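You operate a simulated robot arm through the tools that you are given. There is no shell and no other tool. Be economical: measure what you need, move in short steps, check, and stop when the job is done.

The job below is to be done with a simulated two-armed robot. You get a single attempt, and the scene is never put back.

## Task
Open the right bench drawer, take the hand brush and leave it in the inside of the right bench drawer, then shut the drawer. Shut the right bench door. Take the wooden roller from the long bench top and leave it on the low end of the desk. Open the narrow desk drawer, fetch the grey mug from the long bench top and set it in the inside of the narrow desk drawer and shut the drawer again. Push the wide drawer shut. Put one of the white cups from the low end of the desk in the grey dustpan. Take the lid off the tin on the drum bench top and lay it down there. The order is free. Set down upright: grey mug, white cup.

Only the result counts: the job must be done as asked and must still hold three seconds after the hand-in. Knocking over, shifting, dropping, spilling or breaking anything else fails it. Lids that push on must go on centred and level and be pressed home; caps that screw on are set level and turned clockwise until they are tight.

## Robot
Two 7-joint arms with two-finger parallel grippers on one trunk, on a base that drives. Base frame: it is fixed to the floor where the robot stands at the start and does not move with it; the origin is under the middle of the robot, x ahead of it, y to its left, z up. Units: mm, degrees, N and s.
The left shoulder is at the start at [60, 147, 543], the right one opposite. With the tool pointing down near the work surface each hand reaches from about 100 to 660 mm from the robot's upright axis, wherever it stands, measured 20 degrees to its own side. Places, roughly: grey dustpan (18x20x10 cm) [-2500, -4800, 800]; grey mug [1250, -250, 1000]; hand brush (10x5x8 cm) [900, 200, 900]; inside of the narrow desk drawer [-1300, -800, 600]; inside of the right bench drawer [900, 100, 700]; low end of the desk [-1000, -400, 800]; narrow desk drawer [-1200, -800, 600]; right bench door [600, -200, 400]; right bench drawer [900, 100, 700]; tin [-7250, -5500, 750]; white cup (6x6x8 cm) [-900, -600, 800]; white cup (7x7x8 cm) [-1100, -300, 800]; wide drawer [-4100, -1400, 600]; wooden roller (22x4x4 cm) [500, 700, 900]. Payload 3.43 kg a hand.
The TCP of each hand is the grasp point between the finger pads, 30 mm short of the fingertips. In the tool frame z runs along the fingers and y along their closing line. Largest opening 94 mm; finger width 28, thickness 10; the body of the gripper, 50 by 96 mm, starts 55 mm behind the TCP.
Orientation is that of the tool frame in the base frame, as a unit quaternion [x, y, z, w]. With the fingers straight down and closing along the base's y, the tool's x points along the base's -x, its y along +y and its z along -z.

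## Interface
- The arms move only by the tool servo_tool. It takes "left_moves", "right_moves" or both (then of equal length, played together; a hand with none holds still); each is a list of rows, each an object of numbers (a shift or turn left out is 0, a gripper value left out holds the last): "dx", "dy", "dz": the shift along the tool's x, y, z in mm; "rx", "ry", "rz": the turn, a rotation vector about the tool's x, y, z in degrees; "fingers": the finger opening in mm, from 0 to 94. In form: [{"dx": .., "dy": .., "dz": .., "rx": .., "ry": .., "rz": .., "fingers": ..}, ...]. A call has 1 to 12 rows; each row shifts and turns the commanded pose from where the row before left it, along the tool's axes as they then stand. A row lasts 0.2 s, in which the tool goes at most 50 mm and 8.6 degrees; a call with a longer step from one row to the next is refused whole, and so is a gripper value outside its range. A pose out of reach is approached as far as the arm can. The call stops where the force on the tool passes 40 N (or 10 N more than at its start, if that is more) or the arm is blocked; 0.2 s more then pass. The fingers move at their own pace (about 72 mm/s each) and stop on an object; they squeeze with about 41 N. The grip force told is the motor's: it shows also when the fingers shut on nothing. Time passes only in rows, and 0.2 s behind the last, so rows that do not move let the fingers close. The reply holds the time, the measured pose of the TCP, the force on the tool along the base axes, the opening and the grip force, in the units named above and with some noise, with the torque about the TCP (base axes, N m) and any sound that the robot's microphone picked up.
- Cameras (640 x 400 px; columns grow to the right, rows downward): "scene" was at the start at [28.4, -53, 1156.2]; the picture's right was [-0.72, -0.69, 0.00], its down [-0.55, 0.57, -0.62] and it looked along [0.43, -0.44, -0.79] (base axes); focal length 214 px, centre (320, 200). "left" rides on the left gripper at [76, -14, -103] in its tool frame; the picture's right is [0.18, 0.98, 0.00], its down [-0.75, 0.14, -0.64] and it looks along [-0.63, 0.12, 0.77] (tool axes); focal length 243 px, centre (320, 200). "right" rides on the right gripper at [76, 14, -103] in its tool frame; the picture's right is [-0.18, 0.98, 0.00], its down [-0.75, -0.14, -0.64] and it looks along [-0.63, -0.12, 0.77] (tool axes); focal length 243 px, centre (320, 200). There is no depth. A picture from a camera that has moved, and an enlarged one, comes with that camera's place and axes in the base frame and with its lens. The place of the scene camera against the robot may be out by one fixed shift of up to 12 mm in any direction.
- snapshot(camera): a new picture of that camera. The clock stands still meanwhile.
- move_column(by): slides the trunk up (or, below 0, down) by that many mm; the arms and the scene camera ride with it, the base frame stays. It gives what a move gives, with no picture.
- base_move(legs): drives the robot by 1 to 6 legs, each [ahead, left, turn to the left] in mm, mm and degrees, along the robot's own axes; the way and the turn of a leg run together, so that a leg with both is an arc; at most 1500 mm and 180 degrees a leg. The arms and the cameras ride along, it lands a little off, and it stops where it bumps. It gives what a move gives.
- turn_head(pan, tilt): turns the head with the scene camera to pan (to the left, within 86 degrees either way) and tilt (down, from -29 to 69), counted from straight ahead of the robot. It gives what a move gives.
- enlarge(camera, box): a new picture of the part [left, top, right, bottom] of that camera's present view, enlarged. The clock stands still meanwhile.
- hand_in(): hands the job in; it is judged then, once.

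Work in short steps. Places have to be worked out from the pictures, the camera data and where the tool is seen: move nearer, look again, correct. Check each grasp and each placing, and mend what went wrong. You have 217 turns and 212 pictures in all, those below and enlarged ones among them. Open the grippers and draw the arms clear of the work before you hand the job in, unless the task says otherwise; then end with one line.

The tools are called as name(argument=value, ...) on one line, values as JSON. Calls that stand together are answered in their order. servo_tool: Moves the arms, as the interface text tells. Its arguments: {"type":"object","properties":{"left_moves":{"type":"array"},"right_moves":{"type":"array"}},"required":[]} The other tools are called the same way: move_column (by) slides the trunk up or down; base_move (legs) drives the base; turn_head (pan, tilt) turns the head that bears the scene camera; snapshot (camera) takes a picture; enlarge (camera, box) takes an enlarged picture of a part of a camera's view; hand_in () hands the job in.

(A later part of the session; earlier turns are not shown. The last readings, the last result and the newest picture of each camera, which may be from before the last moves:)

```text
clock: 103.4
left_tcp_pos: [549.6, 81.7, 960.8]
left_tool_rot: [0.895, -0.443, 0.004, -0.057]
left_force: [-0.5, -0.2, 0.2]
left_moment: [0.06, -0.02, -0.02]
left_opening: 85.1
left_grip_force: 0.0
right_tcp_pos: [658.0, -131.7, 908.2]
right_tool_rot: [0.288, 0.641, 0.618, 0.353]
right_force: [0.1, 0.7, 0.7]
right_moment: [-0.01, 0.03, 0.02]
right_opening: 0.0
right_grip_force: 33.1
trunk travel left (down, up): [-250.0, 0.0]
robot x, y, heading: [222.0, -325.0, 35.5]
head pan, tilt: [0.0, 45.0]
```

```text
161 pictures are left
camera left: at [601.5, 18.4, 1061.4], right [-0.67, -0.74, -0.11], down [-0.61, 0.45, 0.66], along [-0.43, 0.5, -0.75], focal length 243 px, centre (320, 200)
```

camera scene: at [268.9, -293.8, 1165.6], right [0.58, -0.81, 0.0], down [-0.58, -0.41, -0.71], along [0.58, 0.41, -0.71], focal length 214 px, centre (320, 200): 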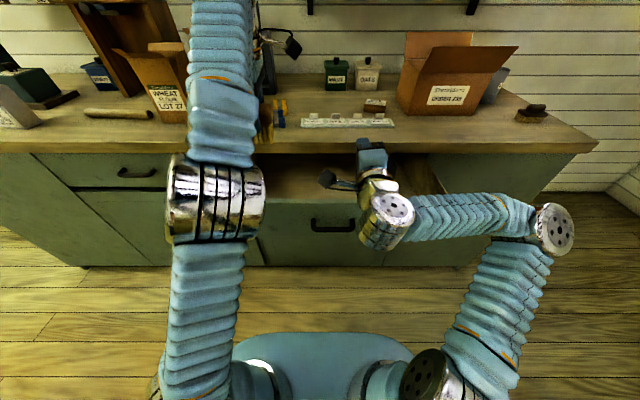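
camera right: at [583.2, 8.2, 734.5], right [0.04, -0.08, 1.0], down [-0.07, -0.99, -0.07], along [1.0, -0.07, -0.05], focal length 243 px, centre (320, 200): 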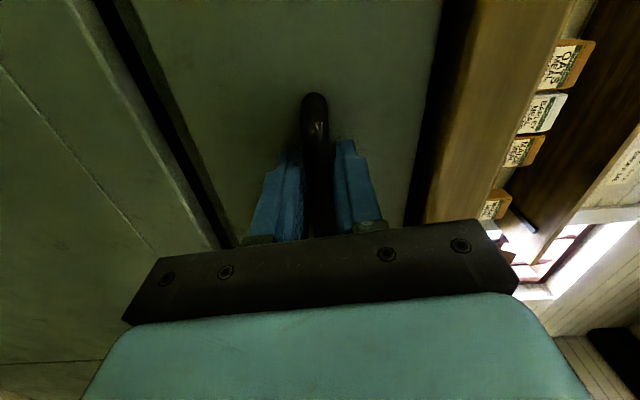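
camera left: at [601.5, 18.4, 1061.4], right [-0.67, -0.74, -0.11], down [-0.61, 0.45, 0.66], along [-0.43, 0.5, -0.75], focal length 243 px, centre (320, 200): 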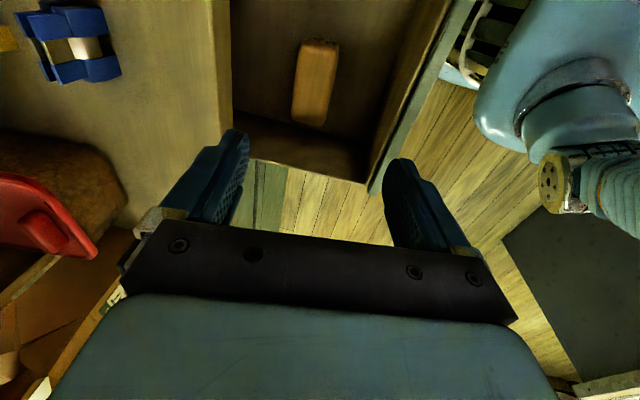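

The brush stands in the drawer. I drive back, bring the right hand down to push the drawer front shut, and pull the left hand back.

base_move(legs=[[-280, 0, 0]])

servo_tool(right_moves=[{"dy": -25}, {"dy": -25}, {"dy": -20}, {}, {}], left_moves=[{"dx": -30, "dy": 30}, {"dx": -30, "dy": 30}, {"dx": -30, "dy": 30}, {"dx": -30, "dy": 30}, {"dy": 30}])

move_column(by=-110)

snapshot(camera="scene")

```text
clock: 105.3
left_tcp_pos: [325.9, -78.3, 961.5]
left_tool_rot: [0.894, -0.445, 0.005, -0.056]
left_force: [-0.2, -0.5, 0.7]
left_moment: [0.0, 0.02, -0.01]
left_opening: 84.9
left_grip_force: 0.1
right_tcp_pos: [435.4, -292.1, 907.5]
right_tool_rot: [0.287, 0.642, 0.616, 0.354]
right_force: [-0.2, 0.0, -0.4]
right_moment: [0.01, 0.03, 0.02]
right_opening: 0.2
right_grip_force: 33.4
trunk travel left (down, up): [-250.0, 0.0]
robot x, y, heading: [0.2, -484.8, 35.3]
head pan, tilt: [0.0, 45.0]
```

```text
clock: 106.5
left_tcp_pos: [134.2, -72.5, 951.6]
left_tool_rot: [0.894, -0.444, 0.004, -0.057]
left_force: [1.1, 0.3, 0.1]
left_moment: [-0.01, 0.02, -0.03]
left_opening: 85.1
left_grip_force: 0.2
right_tcp_pos: [438.4, -297.8, 837.6]
right_tool_rot: [0.288, 0.641, 0.617, 0.354]
right_force: [-0.1, -0.2, -1.0]
right_moment: [0.03, 0.05, -0.03]
right_opening: 0.4
right_grip_force: 32.4
trunk travel left (down, up): [-250.0, 0.0]
robot x, y, heading: [-1.8, -480.0, 35.4]
head pan, tilt: [0.0, 45.0]
```

```text
clock: 108.0
left_tcp_pos: [135.1, -72.3, 841.2]
left_tool_rot: [0.894, -0.445, 0.004, -0.056]
left_force: [0.9, -0.5, -0.5]
left_moment: [0.01, 0.0, -0.01]
left_opening: 85.1
left_grip_force: 0.0
right_tcp_pos: [438.4, -296.4, 727.9]
right_tool_rot: [0.287, 0.641, 0.616, 0.355]
right_force: [1.3, -0.4, -0.1]
right_moment: [-0.01, 0.02, 0.03]
right_opening: 0.0
right_grip_force: 33.3
trunk travel left (down, up): [-140.0, 110.0]
robot x, y, heading: [-3.0, -479.1, 35.2]
head pan, tilt: [0.0, 45.0]
```

```text
160 pictures are left
camera scene: at [45.5, -453.5, 1055.7], right [0.58, -0.81, 0.0], down [-0.58, -0.41, -0.71], along [0.58, 0.41, -0.71], focal length 214 px, centre (320, 200)
```

scene: 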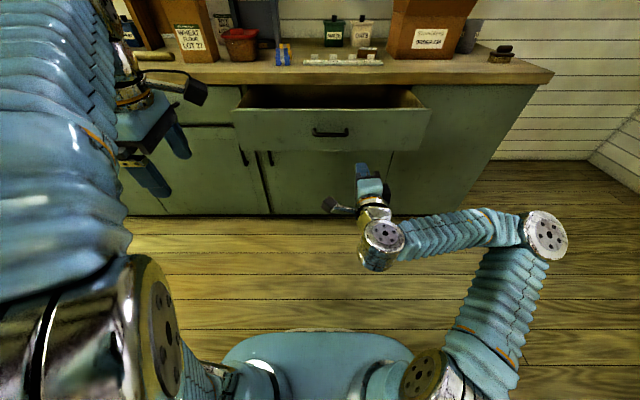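

Hand is level with the drawer front, beside the handle. I drive ahead 370 and press home.

base_move(legs=[[370, 0, 0]])

servo_tool(right_moves=[{"dz": 10}, {"dz": 10}, {"dz": 10}, {"dz": 10}, {"dz": 10}])

snapshot(camera="scene")

```text
clock: 110.3
left_tcp_pos: [443.7, 144.5, 840.7]
left_tool_rot: [0.893, -0.447, 0.005, -0.057]
left_force: [0.6, -0.4, -0.8]
left_moment: [0.0, -0.01, -0.01]
left_opening: 85.0
left_grip_force: 0.1
right_tcp_pos: [745.4, -83.8, 729.7]
right_tool_rot: [0.29, 0.641, 0.616, 0.356]
right_force: [1.1, -1.2, -0.3]
right_moment: [-0.02, -0.02, 0.0]
right_opening: 0.1
right_grip_force: 33.1
trunk travel left (down, up): [-140.0, 110.0]
robot x, y, heading: [306.2, -269.0, 35.3]
head pan, tilt: [0.0, 45.0]
```

```text
clock: 111.2
left_tcp_pos: [443.3, 143.2, 842.5]
left_tool_rot: [0.892, -0.448, 0.006, -0.057]
left_force: [-0.5, -0.3, -0.6]
left_moment: [-0.01, 0.02, -0.01]
left_opening: 84.9
left_grip_force: 0.0
right_tcp_pos: [769.4, -68.1, 728.4]
right_tool_rot: [0.288, 0.641, 0.616, 0.356]
right_force: [-12.3, -16.5, -0.5]
right_moment: [0.02, 0.08, -0.43]
right_opening: 0.0
right_grip_force: 33.3
trunk travel left (down, up): [-140.0, 110.0]
robot x, y, heading: [303.9, -268.2, 35.3]
head pan, tilt: [0.0, 45.0]
stopped in row 4 (right hand): the force on the tool passed its limit at 60 N (the readings are from after the stop); the commanded pose is now the measured one
```

```text
159 pictures are left
camera scene: at [351.0, -238.6, 1055.8], right [0.57, -0.82, 0.0], down [-0.58, -0.41, -0.71], along [0.58, 0.41, -0.71], focal length 214 px, centre (320, 200)
```

scene: 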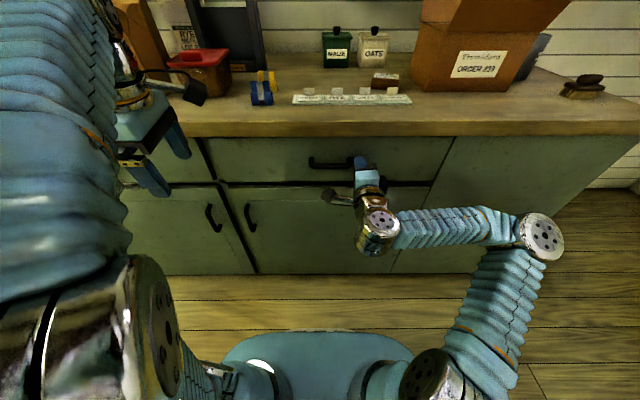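

The drawer is shut with the brush inside. Next the roller: I back off, raise the trunk, unroll the right hand, and move left along the bench.

base_move(legs=[[-220, 0, 0]])

move_column(by=110)

servo_tool(right_moves=[{"rz": -8.5}, {"rz": -8.5}, {"rz": -8.5}, {"rz": -8.5}, {"rz": -8.5}, {"rz": -8.5}, {"rz": -8.5}, {"rz": -8.5}, {"rz": -8.5}, {"rz": -8.5}, {"dx": -30}, {"dx": -30}])

servo_tool(right_moves=[{"ry": 8.4}, {"ry": 8.4}, {"ry": 8.4}, {"ry": 8.4}, {"ry": 8.4}, {"dx": 20, "dz": -30}, {"dx": 20, "dz": -30}, {"dx": 20, "dz": -30}, {"dx": 20, "dz": -30}])

base_move(legs=[[0, 500, 0]])

snapshot(camera="scene")

```text
clock: 112.9
left_tcp_pos: [267.1, 19.0, 840.8]
left_tool_rot: [0.893, -0.447, 0.005, -0.056]
left_force: [0.5, 0.2, -0.6]
left_moment: [0.0, 0.03, 0.01]
left_opening: 84.7
left_grip_force: 0.0
right_tcp_pos: [593.8, -190.6, 726.6]
right_tool_rot: [0.288, 0.641, 0.616, 0.356]
right_force: [-0.4, 0.5, -0.8]
right_moment: [-0.03, 0.03, 0.01]
right_opening: 0.0
right_grip_force: 32.8
trunk travel left (down, up): [-140.0, 110.0]
robot x, y, heading: [128.2, -391.0, 35.2]
head pan, tilt: [0.0, 45.0]
```

```text
clock: 114.3
left_tcp_pos: [266.3, 19.2, 950.5]
left_tool_rot: [0.893, -0.446, 0.005, -0.056]
left_force: [-0.1, -0.2, 0.8]
left_moment: [0.01, 0.0, 0.02]
left_opening: 85.0
left_grip_force: 0.0
right_tcp_pos: [593.6, -190.1, 838.4]
right_tool_rot: [0.287, 0.642, 0.616, 0.356]
right_force: [-0.5, -0.3, 0.3]
right_moment: [0.02, -0.01, 0.0]
right_opening: 0.0
right_grip_force: 32.3
trunk travel left (down, up): [-250.0, 0.0]
robot x, y, heading: [122.1, -394.7, 34.9]
head pan, tilt: [0.0, 45.0]
```

```text
clock: 116.9
left_tcp_pos: [266.4, 19.7, 950.5]
left_tool_rot: [0.893, -0.447, 0.005, -0.056]
left_force: [0.3, -0.1, -0.7]
left_moment: [0.0, 0.02, 0.01]
left_opening: 84.9
left_grip_force: 0.1
right_tcp_pos: [591.0, -188.3, 899.2]
right_tool_rot: [-0.221, 0.668, 0.213, 0.678]
right_force: [0.1, -0.1, -0.1]
right_moment: [0.02, 0.01, -0.01]
right_opening: 0.1
right_grip_force: 32.8
trunk travel left (down, up): [-250.0, 0.0]
robot x, y, heading: [123.5, -394.7, 35.0]
head pan, tilt: [0.0, 45.0]
```

```text
clock: 118.9
left_tcp_pos: [268.2, 19.0, 951.0]
left_tool_rot: [0.893, -0.447, 0.005, -0.056]
left_force: [0.2, 0.5, 0.8]
left_moment: [0.01, 0.02, 0.02]
left_opening: 85.2
left_grip_force: 0.1
right_tcp_pos: [474.5, -271.8, 916.5]
right_tool_rot: [-0.283, 0.866, 0.12, 0.394]
right_force: [-0.1, 0.0, 0.2]
right_moment: [0.0, -0.01, 0.03]
right_opening: 0.0
right_grip_force: 33.0
trunk travel left (down, up): [-250.0, 0.0]
robot x, y, heading: [128.1, -394.3, 35.0]
head pan, tilt: [0.0, 45.0]
```

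```text
clock: 121.9
left_tcp_pos: [-24.3, 431.6, 951.3]
left_tool_rot: [0.893, -0.446, 0.005, -0.056]
left_force: [0.4, 0.1, 0.5]
left_moment: [-0.02, 0.01, -0.01]
left_opening: 85.0
left_grip_force: 0.0
right_tcp_pos: [184.8, 140.8, 917.9]
right_tool_rot: [-0.284, 0.866, 0.12, 0.393]
right_force: [0.1, 0.0, 0.5]
right_moment: [0.0, 0.01, 0.02]
right_opening: 0.0
right_grip_force: 33.0
trunk travel left (down, up): [-250.0, 0.0]
robot x, y, heading: [-161.0, 18.0, 35.0]
head pan, tilt: [0.0, 45.0]
```

```text
158 pictures are left
camera scene: at [-115.5, 50.6, 1165.6], right [0.58, -0.82, 0.0], down [-0.58, -0.41, -0.71], along [0.58, 0.41, -0.71], focal length 214 px, centre (320, 200)
```

scene: 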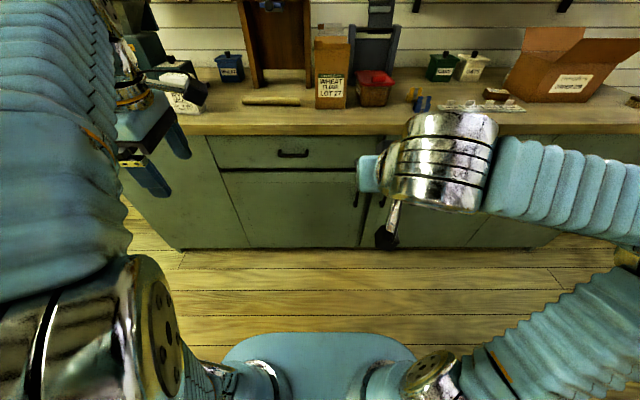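

Roller measured at n≈744, t≈277. I drive in 400 and shift the left hand right by 86 to be over its middle line, then look.

base_move(legs=[[390, 0, 1]])

servo_tool(left_moves=[{"dx": 29, "dz": -10, "rx": -3}, {"dx": 29, "dz": -10, "rx": -3}, {"dx": 28}])

snapshot(camera="left")

snapshot(camera="scene")

```text
clock: 124.4
left_tcp_pos: [294.3, 666.2, 951.2]
left_tool_rot: [0.896, -0.44, 0.004, -0.055]
left_force: [-0.5, -0.2, 0.5]
left_moment: [-0.05, 0.0, -0.02]
left_opening: 85.0
left_grip_force: 0.0
right_tcp_pos: [509.0, 379.3, 917.2]
right_tool_rot: [-0.29, 0.864, 0.123, 0.393]
right_force: [0.6, -0.5, 0.7]
right_moment: [0.01, -0.02, -0.01]
right_opening: 0.3
right_grip_force: 32.6
trunk travel left (down, up): [-250.0, 0.0]
robot x, y, heading: [161.4, 254.6, 36.0]
head pan, tilt: [0.0, 45.0]
```

```text
clock: 125.2
left_tcp_pos: [349.0, 598.2, 966.0]
left_tool_rot: [0.898, -0.439, -0.02, -0.01]
left_force: [0.2, 0.0, 0.6]
left_moment: [-0.01, 0.02, -0.04]
left_opening: 84.9
left_grip_force: 0.0
right_tcp_pos: [508.4, 380.6, 917.6]
right_tool_rot: [-0.29, 0.864, 0.124, 0.393]
right_force: [-0.4, 0.6, -0.8]
right_moment: [-0.01, -0.02, -0.03]
right_opening: 0.0
right_grip_force: 33.1
trunk travel left (down, up): [-250.0, 0.0]
robot x, y, heading: [162.7, 255.3, 36.1]
head pan, tilt: [0.0, 45.0]
```

```text
157 pictures are left
camera left: at [409.1, 542.9, 1064.5], right [-0.66, -0.75, -0.01], down [-0.56, 0.49, 0.67], along [-0.5, 0.45, -0.74], focal length 243 px, centre (320, 200)
```

left: 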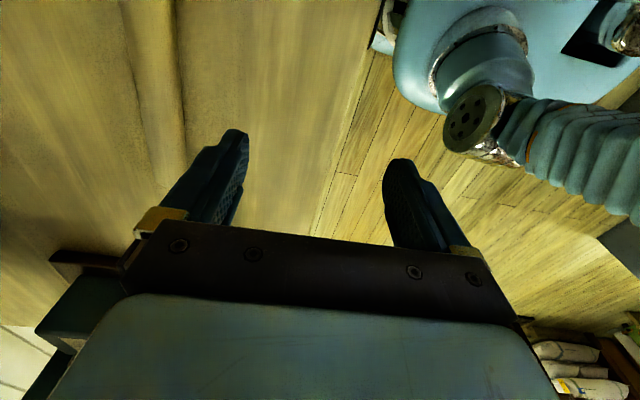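

```text
156 pictures are left
camera scene: at [209.7, 284.6, 1165.6], right [0.59, -0.81, 0.0], down [-0.57, -0.42, -0.71], along [0.57, 0.42, -0.71], focal length 214 px, centre (320, 200)
```

scene: 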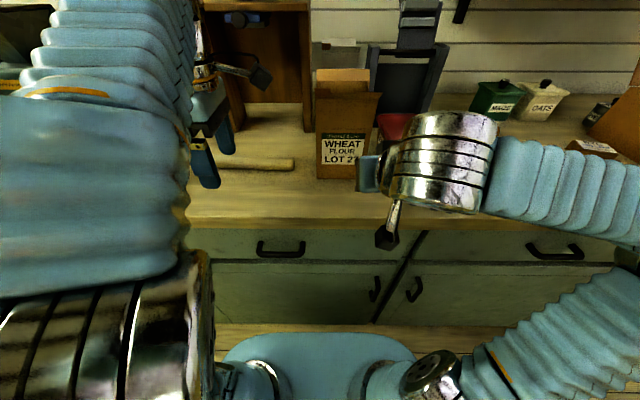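

Roller seen at n≈752. I move forward 118 while easing down to 940, then check.

servo_tool(left_moves=[{"dy": -39, "dz": 9}, {"dy": -39, "dz": 9}, {"dy": -39, "dz": 9}])

snapshot(camera="left")

```text
clock: 126.0
left_tcp_pos: [439.8, 671.1, 939.1]
left_tool_rot: [0.898, -0.439, -0.019, -0.009]
left_force: [0.1, 0.3, -0.2]
left_moment: [0.02, 0.0, -0.02]
left_opening: 84.8
left_grip_force: 0.2
right_tcp_pos: [509.3, 380.0, 917.6]
right_tool_rot: [-0.29, 0.864, 0.123, 0.393]
right_force: [-0.4, 0.1, -0.1]
right_moment: [0.03, 0.0, 0.02]
right_opening: 0.0
right_grip_force: 33.3
trunk travel left (down, up): [-250.0, 0.0]
robot x, y, heading: [163.0, 253.5, 36.1]
head pan, tilt: [0.0, 45.0]
```

```text
155 pictures are left
camera left: at [499.6, 615.5, 1037.8], right [-0.66, -0.75, -0.01], down [-0.56, 0.49, 0.67], along [-0.5, 0.45, -0.74], focal length 243 px, centre (320, 200)
```

left: 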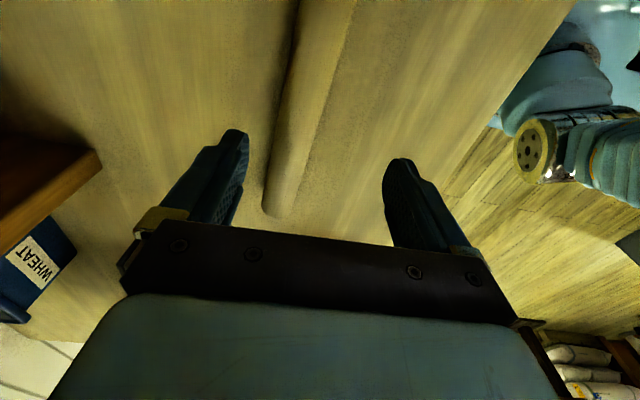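

Roller lies between the fingers, 12 ahead of centre. I move forward 12 and lower 54, then close.

servo_tool(left_moves=[{"dy": -12, "dz": 20}, {"dz": 20}, {"dz": 14}, {"fingers": 10}, {}, {}, {}])

snapshot(camera="left")

```text
clock: 127.6
left_tcp_pos: [446.2, 678.0, 886.5]
left_tool_rot: [0.899, -0.438, -0.019, -0.009]
left_force: [-0.4, -1.4, 0.7]
left_moment: [0.13, 0.1, 0.08]
left_opening: 29.7
left_grip_force: 40.4
right_tcp_pos: [508.5, 379.5, 918.1]
right_tool_rot: [-0.29, 0.864, 0.123, 0.393]
right_force: [0.5, 0.7, 0.2]
right_moment: [-0.01, 0.0, -0.03]
right_opening: 0.1
right_grip_force: 33.0
trunk travel left (down, up): [-250.0, 0.0]
robot x, y, heading: [160.4, 254.0, 35.9]
head pan, tilt: [0.0, 45.0]
```

```text
154 pictures are left
camera left: at [507.4, 623.4, 984.7], right [-0.66, -0.75, -0.01], down [-0.56, 0.49, 0.67], along [-0.5, 0.45, -0.74], focal length 243 px, centre (320, 200)
```

left: 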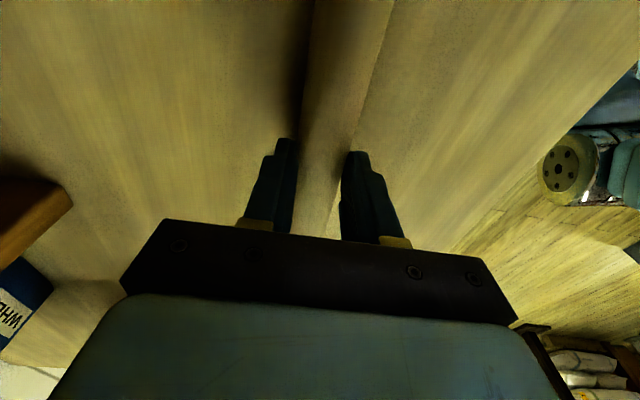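

Gripped (30 mm). I lift and draw back.

servo_tool(left_moves=[{"dz": -15}, {"dz": -20}, {"dz": -15, "dy": 10}, {"dz": -10, "dy": 35}, {"dz": -6, "dy": 40}])

snapshot(camera="left")

```text
clock: 128.8
left_tcp_pos: [383.7, 623.0, 951.6]
left_tool_rot: [0.898, -0.439, -0.019, -0.009]
left_force: [0.1, 0.4, -1.1]
left_moment: [0.03, 0.0, -0.01]
left_opening: 29.8
left_grip_force: 41.0
right_tcp_pos: [509.0, 379.9, 916.7]
right_tool_rot: [-0.291, 0.864, 0.124, 0.392]
right_force: [0.2, 0.9, 0.5]
right_moment: [-0.01, 0.03, -0.01]
right_opening: 0.0
right_grip_force: 33.6
trunk travel left (down, up): [-250.0, 0.0]
robot x, y, heading: [162.8, 254.1, 35.9]
head pan, tilt: [0.0, 45.0]
```

```text
153 pictures are left
camera left: at [443.5, 568.5, 1049.8], right [-0.66, -0.75, -0.01], down [-0.56, 0.49, 0.67], along [-0.5, 0.45, -0.74], focal length 243 px, centre (320, 200)
```

left: 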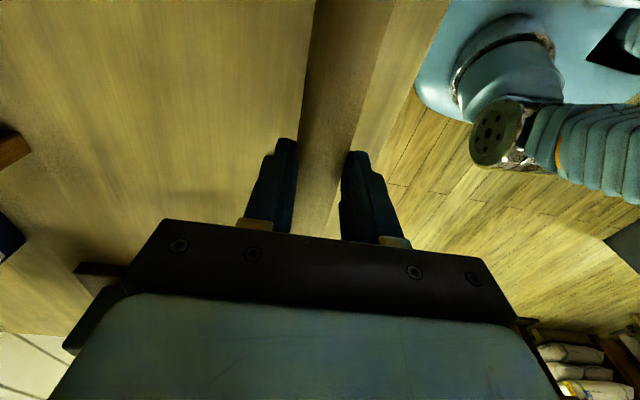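

Roller lifted. I pull the left hand back, and drive back and right along the bench towards the mug.

servo_tool(left_moves=[{"dy": 40}, {"dy": 40, "dx": -15}, {"dx": -40}, {"dx": -40}])

base_move(legs=[[-330, 0, 0], [0, -900, 0]])

turn_head(pan=-15, tilt=30)

snapshot(camera="scene")

```text
clock: 129.8
left_tcp_pos: [261.7, 651.7, 955.6]
left_tool_rot: [0.898, -0.439, -0.02, -0.01]
left_force: [-0.3, 0.0, -1.1]
left_moment: [-0.01, 0.04, -0.01]
left_opening: 29.7
left_grip_force: 41.2
right_tcp_pos: [508.4, 379.4, 916.7]
right_tool_rot: [-0.29, 0.864, 0.123, 0.393]
right_force: [0.0, 0.0, 0.7]
right_moment: [0.02, 0.05, 0.01]
right_opening: 0.1
right_grip_force: 32.7
trunk travel left (down, up): [-250.0, 0.0]
robot x, y, heading: [163.1, 253.8, 36.0]
head pan, tilt: [0.0, 45.0]
```

```text
clock: 136.3
left_tcp_pos: [531.7, -276.7, 956.4]
left_tool_rot: [0.9, -0.435, -0.019, -0.01]
left_force: [-0.2, 0.1, -2.4]
left_moment: [0.0, 0.03, -0.03]
left_opening: 29.6
left_grip_force: 40.8
right_tcp_pos: [780.4, -546.2, 916.4]
right_tool_rot: [-0.293, 0.863, 0.125, 0.393]
right_force: [0.2, 0.3, 0.4]
right_moment: [0.01, 0.01, 0.01]
right_opening: 0.0
right_grip_force: 33.5
trunk travel left (down, up): [-250.0, 0.0]
robot x, y, heading: [435.0, -673.5, 36.4]
head pan, tilt: [0.0, 45.0]
```

```text
clock: 137.1
left_tcp_pos: [531.2, -277.3, 956.2]
left_tool_rot: [0.9, -0.436, -0.019, -0.009]
left_force: [0.2, -0.6, -0.6]
left_moment: [0.0, -0.02, -0.02]
left_opening: 29.5
left_grip_force: 41.3
right_tcp_pos: [780.5, -546.9, 916.8]
right_tool_rot: [-0.293, 0.863, 0.124, 0.392]
right_force: [-0.6, -0.4, 0.9]
right_moment: [-0.05, -0.04, 0.02]
right_opening: 0.0
right_grip_force: 33.1
trunk travel left (down, up): [-250.0, 0.0]
robot x, y, heading: [432.9, -678.1, 36.3]
head pan, tilt: [-15.0, 30.0]
```

```text
152 pictures are left
camera scene: at [500.9, -659.4, 1188.2], right [0.37, -0.93, 0.0], down [-0.47, -0.18, -0.87], along [0.81, 0.32, -0.5], focal length 214 px, centre (320, 200)
```

scene: 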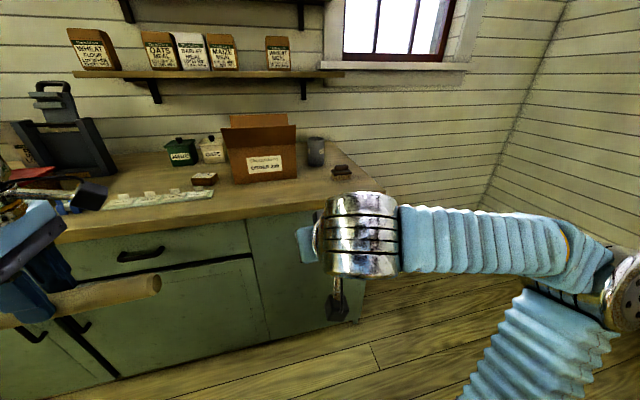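

enlarge(camera="scene", box=[220, 100, 380, 200])

```text
4.00 times, centred on (300, 150) of scene
camera zoom: at [500.9, -659.4, 1188.2], right [0.37, -0.93, 0.0], down [-0.47, -0.18, -0.87], along [0.81, 0.32, -0.5], focal length 858 px, centre (400, 400)
```

zoom: 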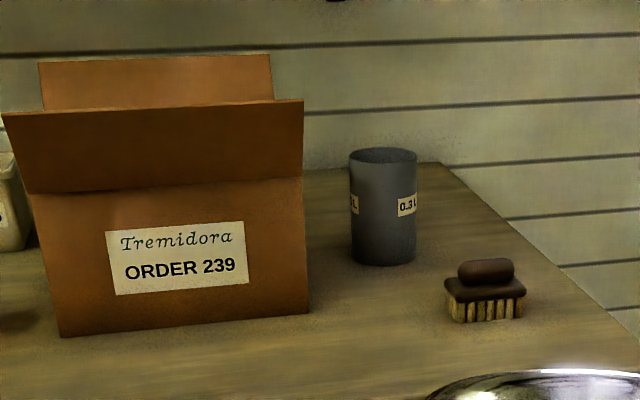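

The mug is a plain 75 mm cylinder, about 110 high, at n≈916, t≈-1033, right of the box; a small shoe brush sits before it to the right. I raise and shift the right hand (already pitched ~47°), open it, and drive in.

servo_tool(right_moves=[{"dx": -20, "dz": -19, "fingers": 94}, {"dx": -20, "dz": -19}, {"dy": -35}, {"dy": -35}, {"dy": -35}, {"dy": -25}])

base_move(legs=[[310, 0, 0]])

snapshot(camera="scene")

snapshot(camera="right")

```text
clock: 138.5
left_tcp_pos: [531.0, -276.6, 956.3]
left_tool_rot: [0.9, -0.436, -0.019, -0.008]
left_force: [-1.0, 0.2, -0.1]
left_moment: [0.01, -0.03, 0.02]
left_opening: 29.8
left_grip_force: 41.3
right_tcp_pos: [859.8, -642.3, 975.0]
right_tool_rot: [-0.293, 0.863, 0.124, 0.392]
right_force: [-0.3, -0.6, 0.1]
right_moment: [-0.01, 0.01, 0.0]
right_opening: 93.5
right_grip_force: 0.1
right hand out of reach, approached as far as the arm can: row 6
trunk travel left (down, up): [-250.0, 0.0]
robot x, y, heading: [433.8, -679.5, 36.5]
head pan, tilt: [-15.0, 30.0]
```

```text
clock: 140.6
left_tcp_pos: [780.3, -93.5, 956.8]
left_tool_rot: [0.9, -0.436, -0.019, -0.01]
left_force: [0.5, -0.7, -2.5]
left_moment: [0.02, 0.03, 0.04]
left_opening: 29.7
left_grip_force: 41.1
right_tcp_pos: [1108.1, -458.5, 974.2]
right_tool_rot: [-0.292, 0.863, 0.124, 0.392]
right_force: [0.4, -0.3, 0.7]
right_moment: [0.02, 0.02, -0.04]
right_opening: 94.1
right_grip_force: 0.1
trunk travel left (down, up): [-250.0, 0.0]
robot x, y, heading: [680.5, -491.0, 36.3]
head pan, tilt: [-15.0, 30.0]
```

```text
150 pictures are left
camera scene: at [750.3, -475.6, 1188.3], right [0.37, -0.93, 0.0], down [-0.47, -0.18, -0.87], along [0.81, 0.32, -0.5], focal length 214 px, centre (320, 200)
```

scene: 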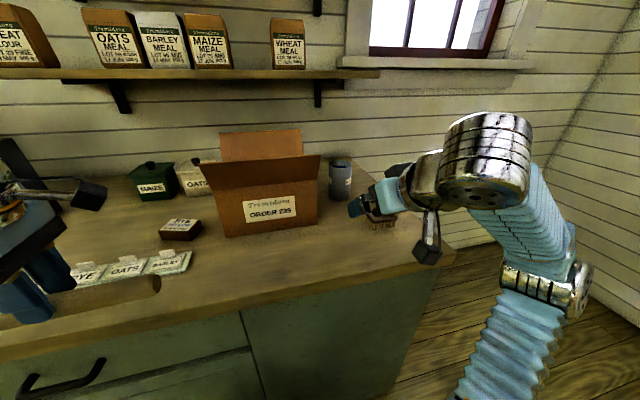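

```text
149 pictures are left
camera right: at [999.0, -523.6, 984.4], right [-0.5, 0.86, 0.12], down [0.09, -0.09, 0.99], along [0.86, 0.5, -0.03], focal length 243 px, centre (320, 200)
```

right: 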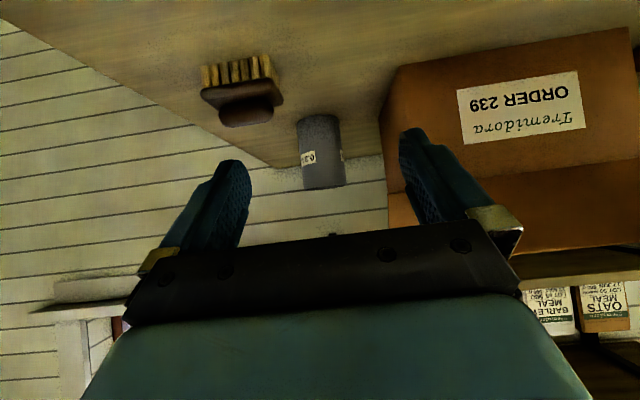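

Mug centre at about n≈898, 18 mm right of the hand's line. I drive 30 closer, then advance 150 at height with a small right shift and check.

base_move(legs=[[30, 0, 0]])

servo_tool(right_moves=[{"dx": -25.5, "dz": 27.5, "dy": -4.5}, {"dx": -25.5, "dz": 27.5, "dy": -4.5}, {"dx": -25.5, "dz": 27.5, "dy": -4.5}, {"dx": -25.5, "dz": 27.5, "dy": -4.5}])

snapshot(camera="right")

snapshot(camera="scene")

```text
clock: 141.4
left_tcp_pos: [805.5, -74.2, 956.2]
left_tool_rot: [0.899, -0.436, -0.019, -0.009]
left_force: [-0.1, -0.6, -1.7]
left_moment: [0.01, 0.02, 0.0]
left_opening: 30.0
left_grip_force: 40.5
right_tcp_pos: [1133.6, -440.9, 974.9]
right_tool_rot: [-0.293, 0.863, 0.124, 0.392]
right_force: [0.1, -0.1, 0.7]
right_moment: [0.0, 0.01, 0.03]
right_opening: 94.1
right_grip_force: 0.1
trunk travel left (down, up): [-250.0, 0.0]
robot x, y, heading: [710.0, -471.4, 36.5]
head pan, tilt: [-15.0, 30.0]
```

```text
clock: 142.4
left_tcp_pos: [804.1, -75.2, 956.5]
left_tool_rot: [0.9, -0.435, -0.018, -0.01]
left_force: [-0.5, -0.1, -1.3]
left_moment: [-0.01, -0.01, 0.0]
left_opening: 29.8
left_grip_force: 41.5
right_tcp_pos: [1263.9, -363.4, 981.7]
right_tool_rot: [-0.293, 0.863, 0.124, 0.392]
right_force: [-0.2, -0.1, -0.4]
right_moment: [-0.01, -0.01, 0.01]
right_opening: 93.9
right_grip_force: 0.1
trunk travel left (down, up): [-250.0, 0.0]
robot x, y, heading: [706.6, -474.9, 36.6]
head pan, tilt: [-15.0, 30.0]
```

```text
148 pictures are left
camera right: at [1154.0, -428.4, 991.1], right [-0.5, 0.86, 0.12], down [0.09, -0.09, 0.99], along [0.86, 0.5, -0.03], focal length 243 px, centre (320, 200)
```

right: 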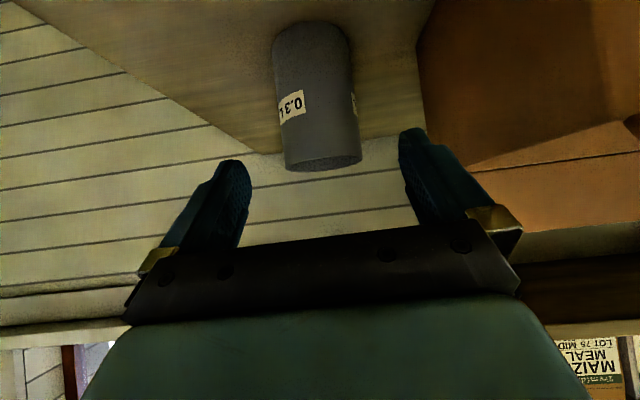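

```text
147 pictures are left
camera scene: at [774.9, -457.6, 1188.2], right [0.36, -0.93, 0.0], down [-0.47, -0.18, -0.87], along [0.81, 0.32, -0.5], focal length 214 px, centre (320, 200)
```

scene: 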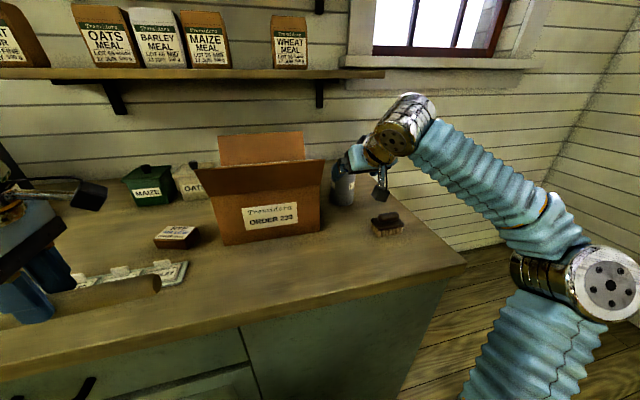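

Alignment is good. I advance along the tool axis so that the fingers straddle the mug's upper part.

servo_tool(right_moves=[{"dx": -7, "dz": 38}, {"dx": -7, "dz": 38}, {"dx": -6, "dz": 32}])

snapshot(camera="right")

```text
clock: 143.2
left_tcp_pos: [805.3, -74.7, 955.7]
left_tool_rot: [0.899, -0.437, -0.019, -0.009]
left_force: [0.6, 0.0, -1.9]
left_moment: [0.0, 0.0, 0.02]
left_opening: 29.6
left_grip_force: 40.9
right_tcp_pos: [1339.3, -308.5, 922.6]
right_tool_rot: [-0.292, 0.863, 0.123, 0.393]
right_force: [-0.6, -0.3, -0.1]
right_moment: [-0.01, 0.03, -0.04]
right_opening: 94.2
right_grip_force: 0.1
trunk travel left (down, up): [-250.0, 0.0]
robot x, y, heading: [710.0, -472.7, 36.2]
head pan, tilt: [-15.0, 30.0]
```

```text
146 pictures are left
camera right: at [1229.3, -373.2, 931.7], right [-0.5, 0.86, 0.12], down [0.09, -0.09, 0.99], along [0.86, 0.5, -0.03], focal length 243 px, centre (320, 200)
```

right: 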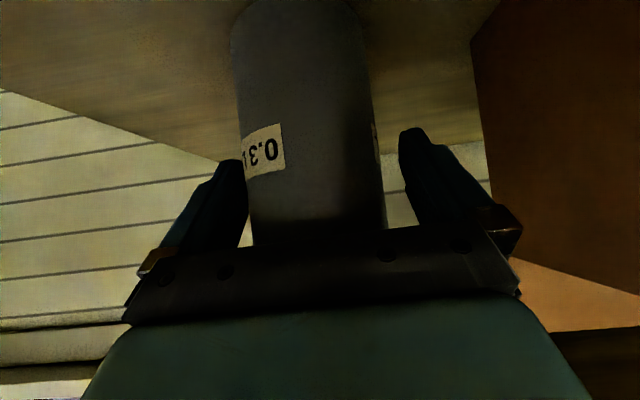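

The mug is centred in the grip. I close.

servo_tool(right_moves=[{"dy": -4}, {"fingers": 50}, {}, {}, {}])

servo_tool(right_moves=[{"dx": -8, "dz": -8}, {"dx": -15, "dz": -14}, {"dx": -15, "dz": -14}, {"dx": -10, "dz": -10}])

snapshot(camera="right")

snapshot(camera="scene")

```text
clock: 144.4
left_tcp_pos: [805.2, -75.1, 957.1]
left_tool_rot: [0.9, -0.436, -0.018, -0.009]
left_force: [-0.6, 0.7, -0.9]
left_moment: [0.0, -0.02, -0.03]
left_opening: 29.6
left_grip_force: 41.0
right_tcp_pos: [1342.8, -310.5, 921.8]
right_tool_rot: [-0.293, 0.863, 0.124, 0.393]
right_force: [0.1, 0.4, 2.6]
right_moment: [0.09, -0.11, 0.02]
right_opening: 74.0
right_grip_force: 41.5
trunk travel left (down, up): [-250.0, 0.0]
robot x, y, heading: [710.5, -472.8, 36.4]
head pan, tilt: [-15.0, 30.0]
```

```text
clock: 145.4
left_tcp_pos: [804.8, -75.6, 956.8]
left_tool_rot: [0.899, -0.437, -0.019, -0.009]
left_force: [-0.2, -0.3, -0.4]
left_moment: [0.02, 0.01, -0.03]
left_opening: 29.4
left_grip_force: 41.5
right_tcp_pos: [1338.6, -312.6, 988.8]
right_tool_rot: [-0.293, 0.863, 0.124, 0.392]
right_force: [0.1, 0.0, -1.8]
right_moment: [-0.05, 0.01, -0.04]
right_opening: 74.4
right_grip_force: 41.1
trunk travel left (down, up): [-250.0, 0.0]
robot x, y, heading: [711.5, -473.8, 36.5]
head pan, tilt: [-15.0, 30.0]
```

```text
145 pictures are left
camera right: at [1228.7, -378.1, 998.8], right [-0.5, 0.86, 0.12], down [0.09, -0.09, 0.99], along [0.86, 0.5, -0.03], focal length 243 px, centre (320, 200)
```

right: 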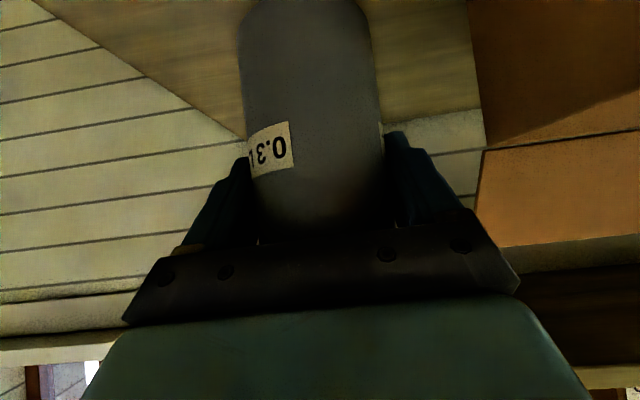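

```text
144 pictures are left
camera scene: at [775.1, -457.4, 1188.2], right [0.36, -0.93, 0.0], down [-0.47, -0.18, -0.87], along [0.81, 0.32, -0.5], focal length 214 px, centre (320, 200)
```

scene: 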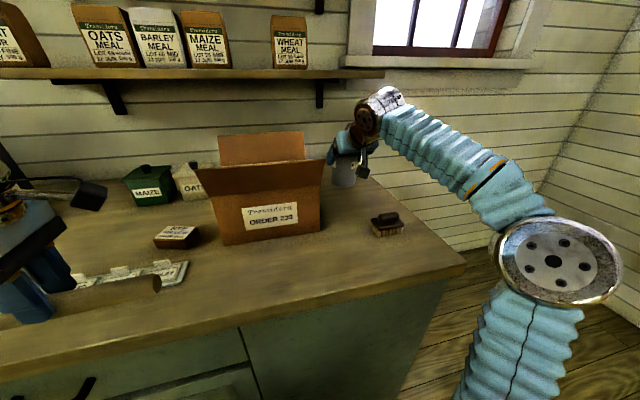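

Mug is held and lifted. I draw it up and back along the tool axis, then drive back.

servo_tool(right_moves=[{"dz": -21}, {"dz": -21}, {"dz": -21}])

base_move(legs=[[-400, 0, 0]])

snapshot(camera="scene")

```text
clock: 146.2
left_tcp_pos: [805.7, -75.5, 955.4]
left_tool_rot: [0.9, -0.436, -0.019, -0.009]
left_force: [-0.9, 0.1, -0.9]
left_moment: [-0.04, 0.04, 0.0]
left_opening: 29.6
left_grip_force: 41.0
right_tcp_pos: [1300.6, -338.8, 1030.3]
right_tool_rot: [-0.293, 0.863, 0.125, 0.392]
right_force: [0.7, -0.1, -1.8]
right_moment: [-0.02, 0.01, -0.03]
right_opening: 74.5
right_grip_force: 41.2
trunk travel left (down, up): [-250.0, 0.0]
robot x, y, heading: [709.4, -474.5, 36.1]
head pan, tilt: [-15.0, 30.0]
```

```text
clock: 148.7
left_tcp_pos: [483.4, -311.2, 956.3]
left_tool_rot: [0.9, -0.436, -0.019, -0.009]
left_force: [-0.2, 0.2, -0.6]
left_moment: [0.0, 0.0, 0.0]
left_opening: 29.5
left_grip_force: 41.0
right_tcp_pos: [978.4, -578.2, 1030.5]
right_tool_rot: [-0.293, 0.863, 0.124, 0.392]
right_force: [-0.1, -0.4, -1.5]
right_moment: [-0.01, 0.02, 0.06]
right_opening: 74.1
right_grip_force: 41.0
trunk travel left (down, up): [-250.0, 0.0]
robot x, y, heading: [385.2, -712.5, 36.3]
head pan, tilt: [-15.0, 30.0]
```

```text
143 pictures are left
camera scene: at [452.7, -694.9, 1188.2], right [0.36, -0.93, 0.0], down [-0.47, -0.18, -0.87], along [0.81, 0.32, -0.5], focal length 214 px, centre (320, 200)
```

scene: 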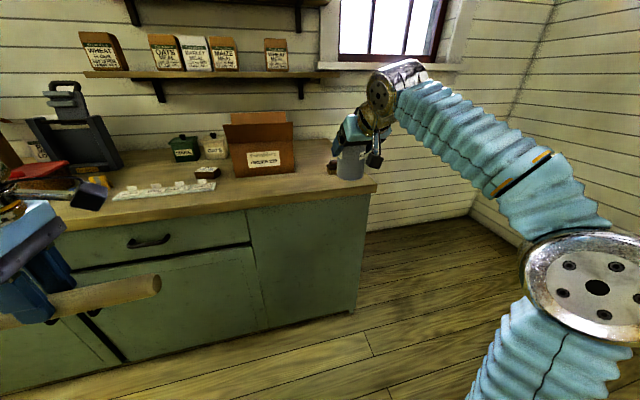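

Mug clear of the bench, nothing disturbed. I fold the right hand in, then turn towards the desk behind me and look.

servo_tool(right_moves=[{"dx": 27, "dz": -25}, {"dx": 27, "dz": -25}, {"dx": 27, "dz": -25}, {"dx": 27, "dz": -25}, {"dx": 27, "dz": -25}, {"dx": 27, "dz": -25}])

base_move(legs=[[0, 0, 140]])

turn_head(pan=0, tilt=22)

snapshot(camera="scene")

```text
clock: 150.1
left_tcp_pos: [484.0, -312.0, 956.2]
left_tool_rot: [0.9, -0.436, -0.02, -0.009]
left_force: [0.6, 0.6, -1.4]
left_moment: [-0.02, 0.02, 0.02]
left_opening: 29.5
left_grip_force: 41.5
right_tcp_pos: [803.9, -713.2, 1005.7]
right_tool_rot: [-0.293, 0.864, 0.124, 0.392]
right_force: [0.2, 0.8, -2.1]
right_moment: [-0.03, 0.04, 0.02]
right_opening: 74.4
right_grip_force: 41.0
trunk travel left (down, up): [-250.0, 0.0]
robot x, y, heading: [386.0, -709.5, 36.5]
head pan, tilt: [-15.0, 30.0]
```

```text
clock: 156.2
left_tcp_pos: [43.9, -936.1, 956.6]
left_tool_rot: [0.737, 0.676, -0.015, 0.014]
left_force: [-0.4, -0.1, -0.6]
left_moment: [-0.01, 0.02, 0.0]
left_opening: 29.3
left_grip_force: 40.7
right_tcp_pos: [83.1, -424.5, 1006.5]
right_tool_rot: [0.911, -0.045, -0.41, -0.029]
right_force: [-0.5, 0.7, -2.0]
right_moment: [0.01, -0.02, 0.03]
right_opening: 74.2
right_grip_force: 40.5
trunk travel left (down, up): [-250.0, 0.0]
robot x, y, heading: [384.3, -713.5, 173.1]
head pan, tilt: [-15.0, 30.0]
```

```text
clock: 157.0
left_tcp_pos: [42.6, -934.9, 956.7]
left_tool_rot: [0.736, 0.676, -0.016, 0.015]
left_force: [0.5, 0.7, -1.2]
left_moment: [0.02, 0.0, 0.0]
left_opening: 29.8
left_grip_force: 41.0
right_tcp_pos: [82.8, -423.8, 1006.7]
right_tool_rot: [0.91, -0.044, -0.411, -0.028]
right_force: [0.6, -0.8, -1.3]
right_moment: [0.01, -0.05, 0.02]
right_opening: 74.4
right_grip_force: 41.2
trunk travel left (down, up): [-250.0, 0.0]
robot x, y, heading: [382.5, -708.9, 173.4]
head pan, tilt: [0.0, 22.0]
```

```text
142 pictures are left
camera scene: at [329.8, -702.7, 1201.0], right [0.12, 0.99, 0.0], down [0.37, -0.04, -0.93], along [-0.92, 0.11, -0.38], focal length 214 px, centre (320, 200)
```

scene: 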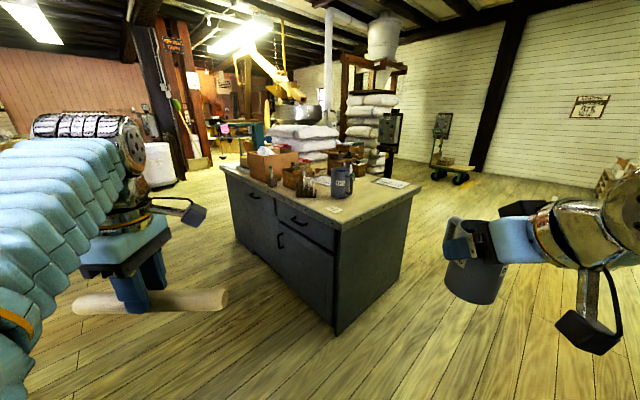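

enlarge(camera="scene", box=[210, 120, 430, 260])

```text
2.86 times, centred on (320, 190) of scene
camera zoom: at [329.8, -702.7, 1201.0], right [0.12, 0.99, 0.0], down [0.37, -0.04, -0.93], along [-0.92, 0.11, -0.38], focal length 613 px, centre (320, 229)
```

zoom: 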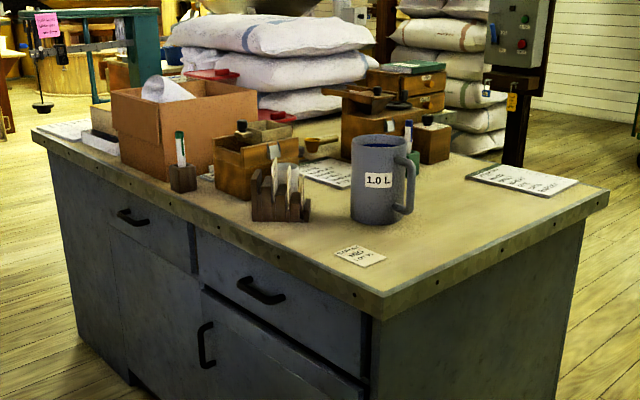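

This block is the only furniture near there, but I see no white cups yet. I look with head panned to both sides.

turn_head(pan=-60, tilt=15)

snapshot(camera="scene")

turn_head(pan=60, tilt=15)

snapshot(camera="scene")

```text
clock: 158.3
left_tcp_pos: [42.2, -936.7, 957.9]
left_tool_rot: [0.737, 0.675, -0.016, 0.014]
left_force: [-0.3, -0.1, -1.1]
left_moment: [0.03, -0.02, -0.01]
left_opening: 29.5
left_grip_force: 40.6
right_tcp_pos: [82.6, -423.5, 1008.5]
right_tool_rot: [0.91, -0.045, -0.41, -0.029]
right_force: [-0.7, -0.1, -1.4]
right_moment: [0.01, -0.03, 0.01]
right_opening: 74.1
right_grip_force: 41.2
trunk travel left (down, up): [-250.0, 0.0]
robot x, y, heading: [384.2, -710.8, 173.4]
head pan, tilt: [-60.0, 15.0]
```

```text
140 pictures are left
camera scene: at [385.0, -627.9, 1212.4], right [0.92, 0.4, 0.0], down [0.1, -0.24, -0.97], along [-0.38, 0.89, -0.26], focal length 214 px, centre (320, 200)
```

scene: 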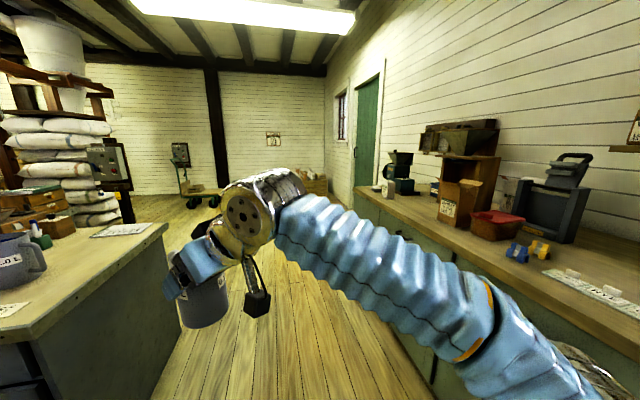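

```text
clock: 160.3
left_tcp_pos: [42.1, -935.6, 956.9]
left_tool_rot: [0.736, 0.676, -0.016, 0.015]
left_force: [-0.7, -0.6, -1.5]
left_moment: [-0.02, 0.01, 0.01]
left_opening: 29.7
left_grip_force: 40.7
right_tcp_pos: [82.5, -425.0, 1006.4]
right_tool_rot: [0.911, -0.045, -0.41, -0.029]
right_force: [-1.4, 0.3, -1.2]
right_moment: [0.02, -0.02, -0.02]
right_opening: 74.1
right_grip_force: 41.4
trunk travel left (down, up): [-250.0, 0.0]
robot x, y, heading: [386.8, -706.7, 173.1]
head pan, tilt: [60.0, 15.0]
```

```text
139 pictures are left
camera scene: at [366.0, -788.5, 1212.5], right [-0.8, 0.6, 0.0], down [0.16, 0.21, -0.97], along [-0.58, -0.77, -0.26], focal length 214 px, centre (320, 200)
```

scene: 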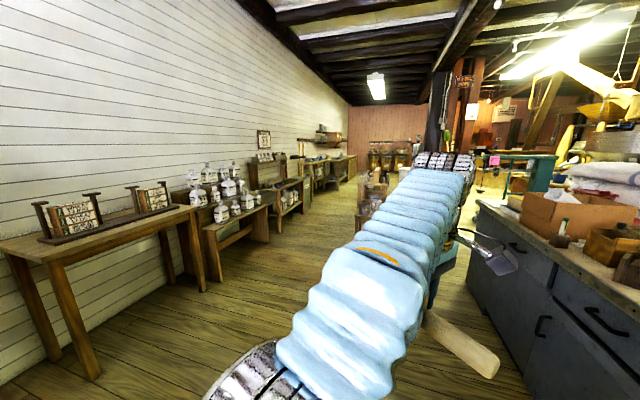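

The island ahead is probably the desk; I need a look at its far side. I drive along between bench and desk and look again.

base_move(legs=[[679, -735, 0]])

turn_head(pan=35, tilt=25)

snapshot(camera="scene")

```text
clock: 165.4
left_tcp_pos: [-553.1, -152.0, 956.0]
left_tool_rot: [0.734, 0.679, -0.015, 0.014]
left_force: [0.2, 0.5, -0.4]
left_moment: [0.01, 0.01, 0.01]
left_opening: 29.7
left_grip_force: 41.0
right_tcp_pos: [-517.3, 360.1, 1007.7]
right_tool_rot: [0.911, -0.042, -0.409, -0.027]
right_force: [0.3, -0.5, -0.2]
right_moment: [0.02, -0.03, -0.01]
right_opening: 74.3
right_grip_force: 41.2
trunk travel left (down, up): [-250.0, 0.0]
robot x, y, heading: [-210.2, 75.3, 173.8]
head pan, tilt: [60.0, 15.0]
```

```text
clock: 166.3
left_tcp_pos: [-552.3, -151.7, 955.9]
left_tool_rot: [0.733, 0.679, -0.015, 0.015]
left_force: [0.0, -0.2, -0.7]
left_moment: [-0.01, 0.01, -0.01]
left_opening: 29.7
left_grip_force: 40.7
right_tcp_pos: [-517.1, 359.4, 1006.8]
right_tool_rot: [0.911, -0.042, -0.41, -0.027]
right_force: [0.5, -0.7, -1.3]
right_moment: [0.01, -0.03, -0.01]
right_opening: 73.9
right_grip_force: 41.2
trunk travel left (down, up): [-250.0, 0.0]
robot x, y, heading: [-213.1, 78.0, 173.8]
head pan, tilt: [35.0, 25.0]
```

```text
138 pictures are left
camera scene: at [-256.0, 29.7, 1196.2], right [-0.48, 0.88, 0.0], down [0.37, 0.2, -0.91], along [-0.79, -0.44, -0.42], focal length 214 px, centre (320, 200)
```

scene: 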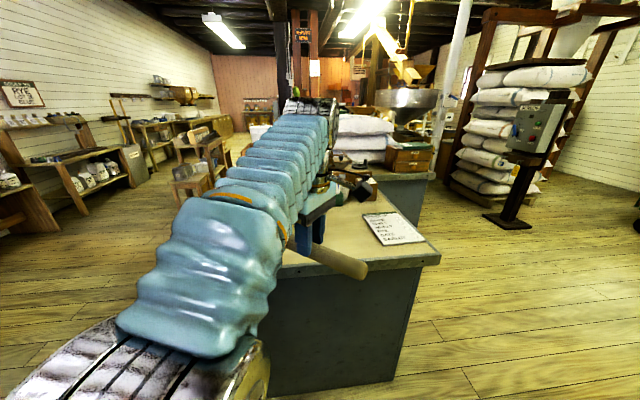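

The desk seems L-shaped with more behind it. I drive further round its end and turn to face its back side.

base_move(legs=[[732, -400, 0], [0, 0, 75]])

turn_head(pan=0, tilt=25)

snapshot(camera="scene")

```text
clock: 174.0
left_tcp_pos: [-757.8, 170.5, 955.0]
left_tool_rot: [0.159, 0.987, -0.003, 0.021]
left_force: [0.9, -0.5, -1.8]
left_moment: [-0.01, 0.0, 0.01]
left_opening: 29.6
left_grip_force: 41.1
right_tcp_pos: [-1246.7, 327.6, 1006.7]
right_tool_rot: [0.742, 0.529, -0.339, 0.232]
right_force: [0.1, 0.5, -1.0]
right_moment: [0.02, -0.02, -0.01]
right_opening: 74.4
right_grip_force: 41.3
trunk travel left (down, up): [-250.0, 0.0]
robot x, y, heading: [-897.3, 557.5, -110.3]
head pan, tilt: [35.0, 25.0]
```

```text
clock: 175.0
left_tcp_pos: [-758.1, 171.1, 956.0]
left_tool_rot: [0.159, 0.987, -0.003, 0.021]
left_force: [0.3, 0.5, -0.8]
left_moment: [0.01, 0.02, 0.0]
left_opening: 29.7
left_grip_force: 40.9
right_tcp_pos: [-1246.3, 328.0, 1006.4]
right_tool_rot: [0.742, 0.53, -0.339, 0.232]
right_force: [0.1, 0.0, -1.4]
right_moment: [0.03, -0.02, 0.01]
right_opening: 74.3
right_grip_force: 41.4
trunk travel left (down, up): [-250.0, 0.0]
robot x, y, heading: [-899.9, 555.4, -110.3]
head pan, tilt: [0.0, 25.0]
```

```text
137 pictures are left
camera scene: at [-912.9, 499.1, 1196.2], right [-0.94, 0.34, 0.0], down [0.15, 0.4, -0.91], along [-0.31, -0.85, -0.42], focal length 214 px, centre (320, 200)
```

scene: 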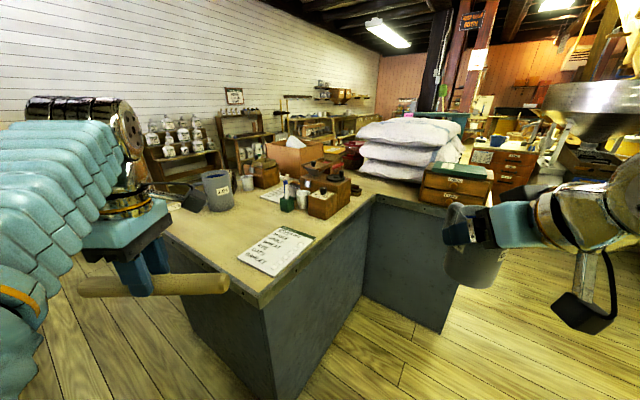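

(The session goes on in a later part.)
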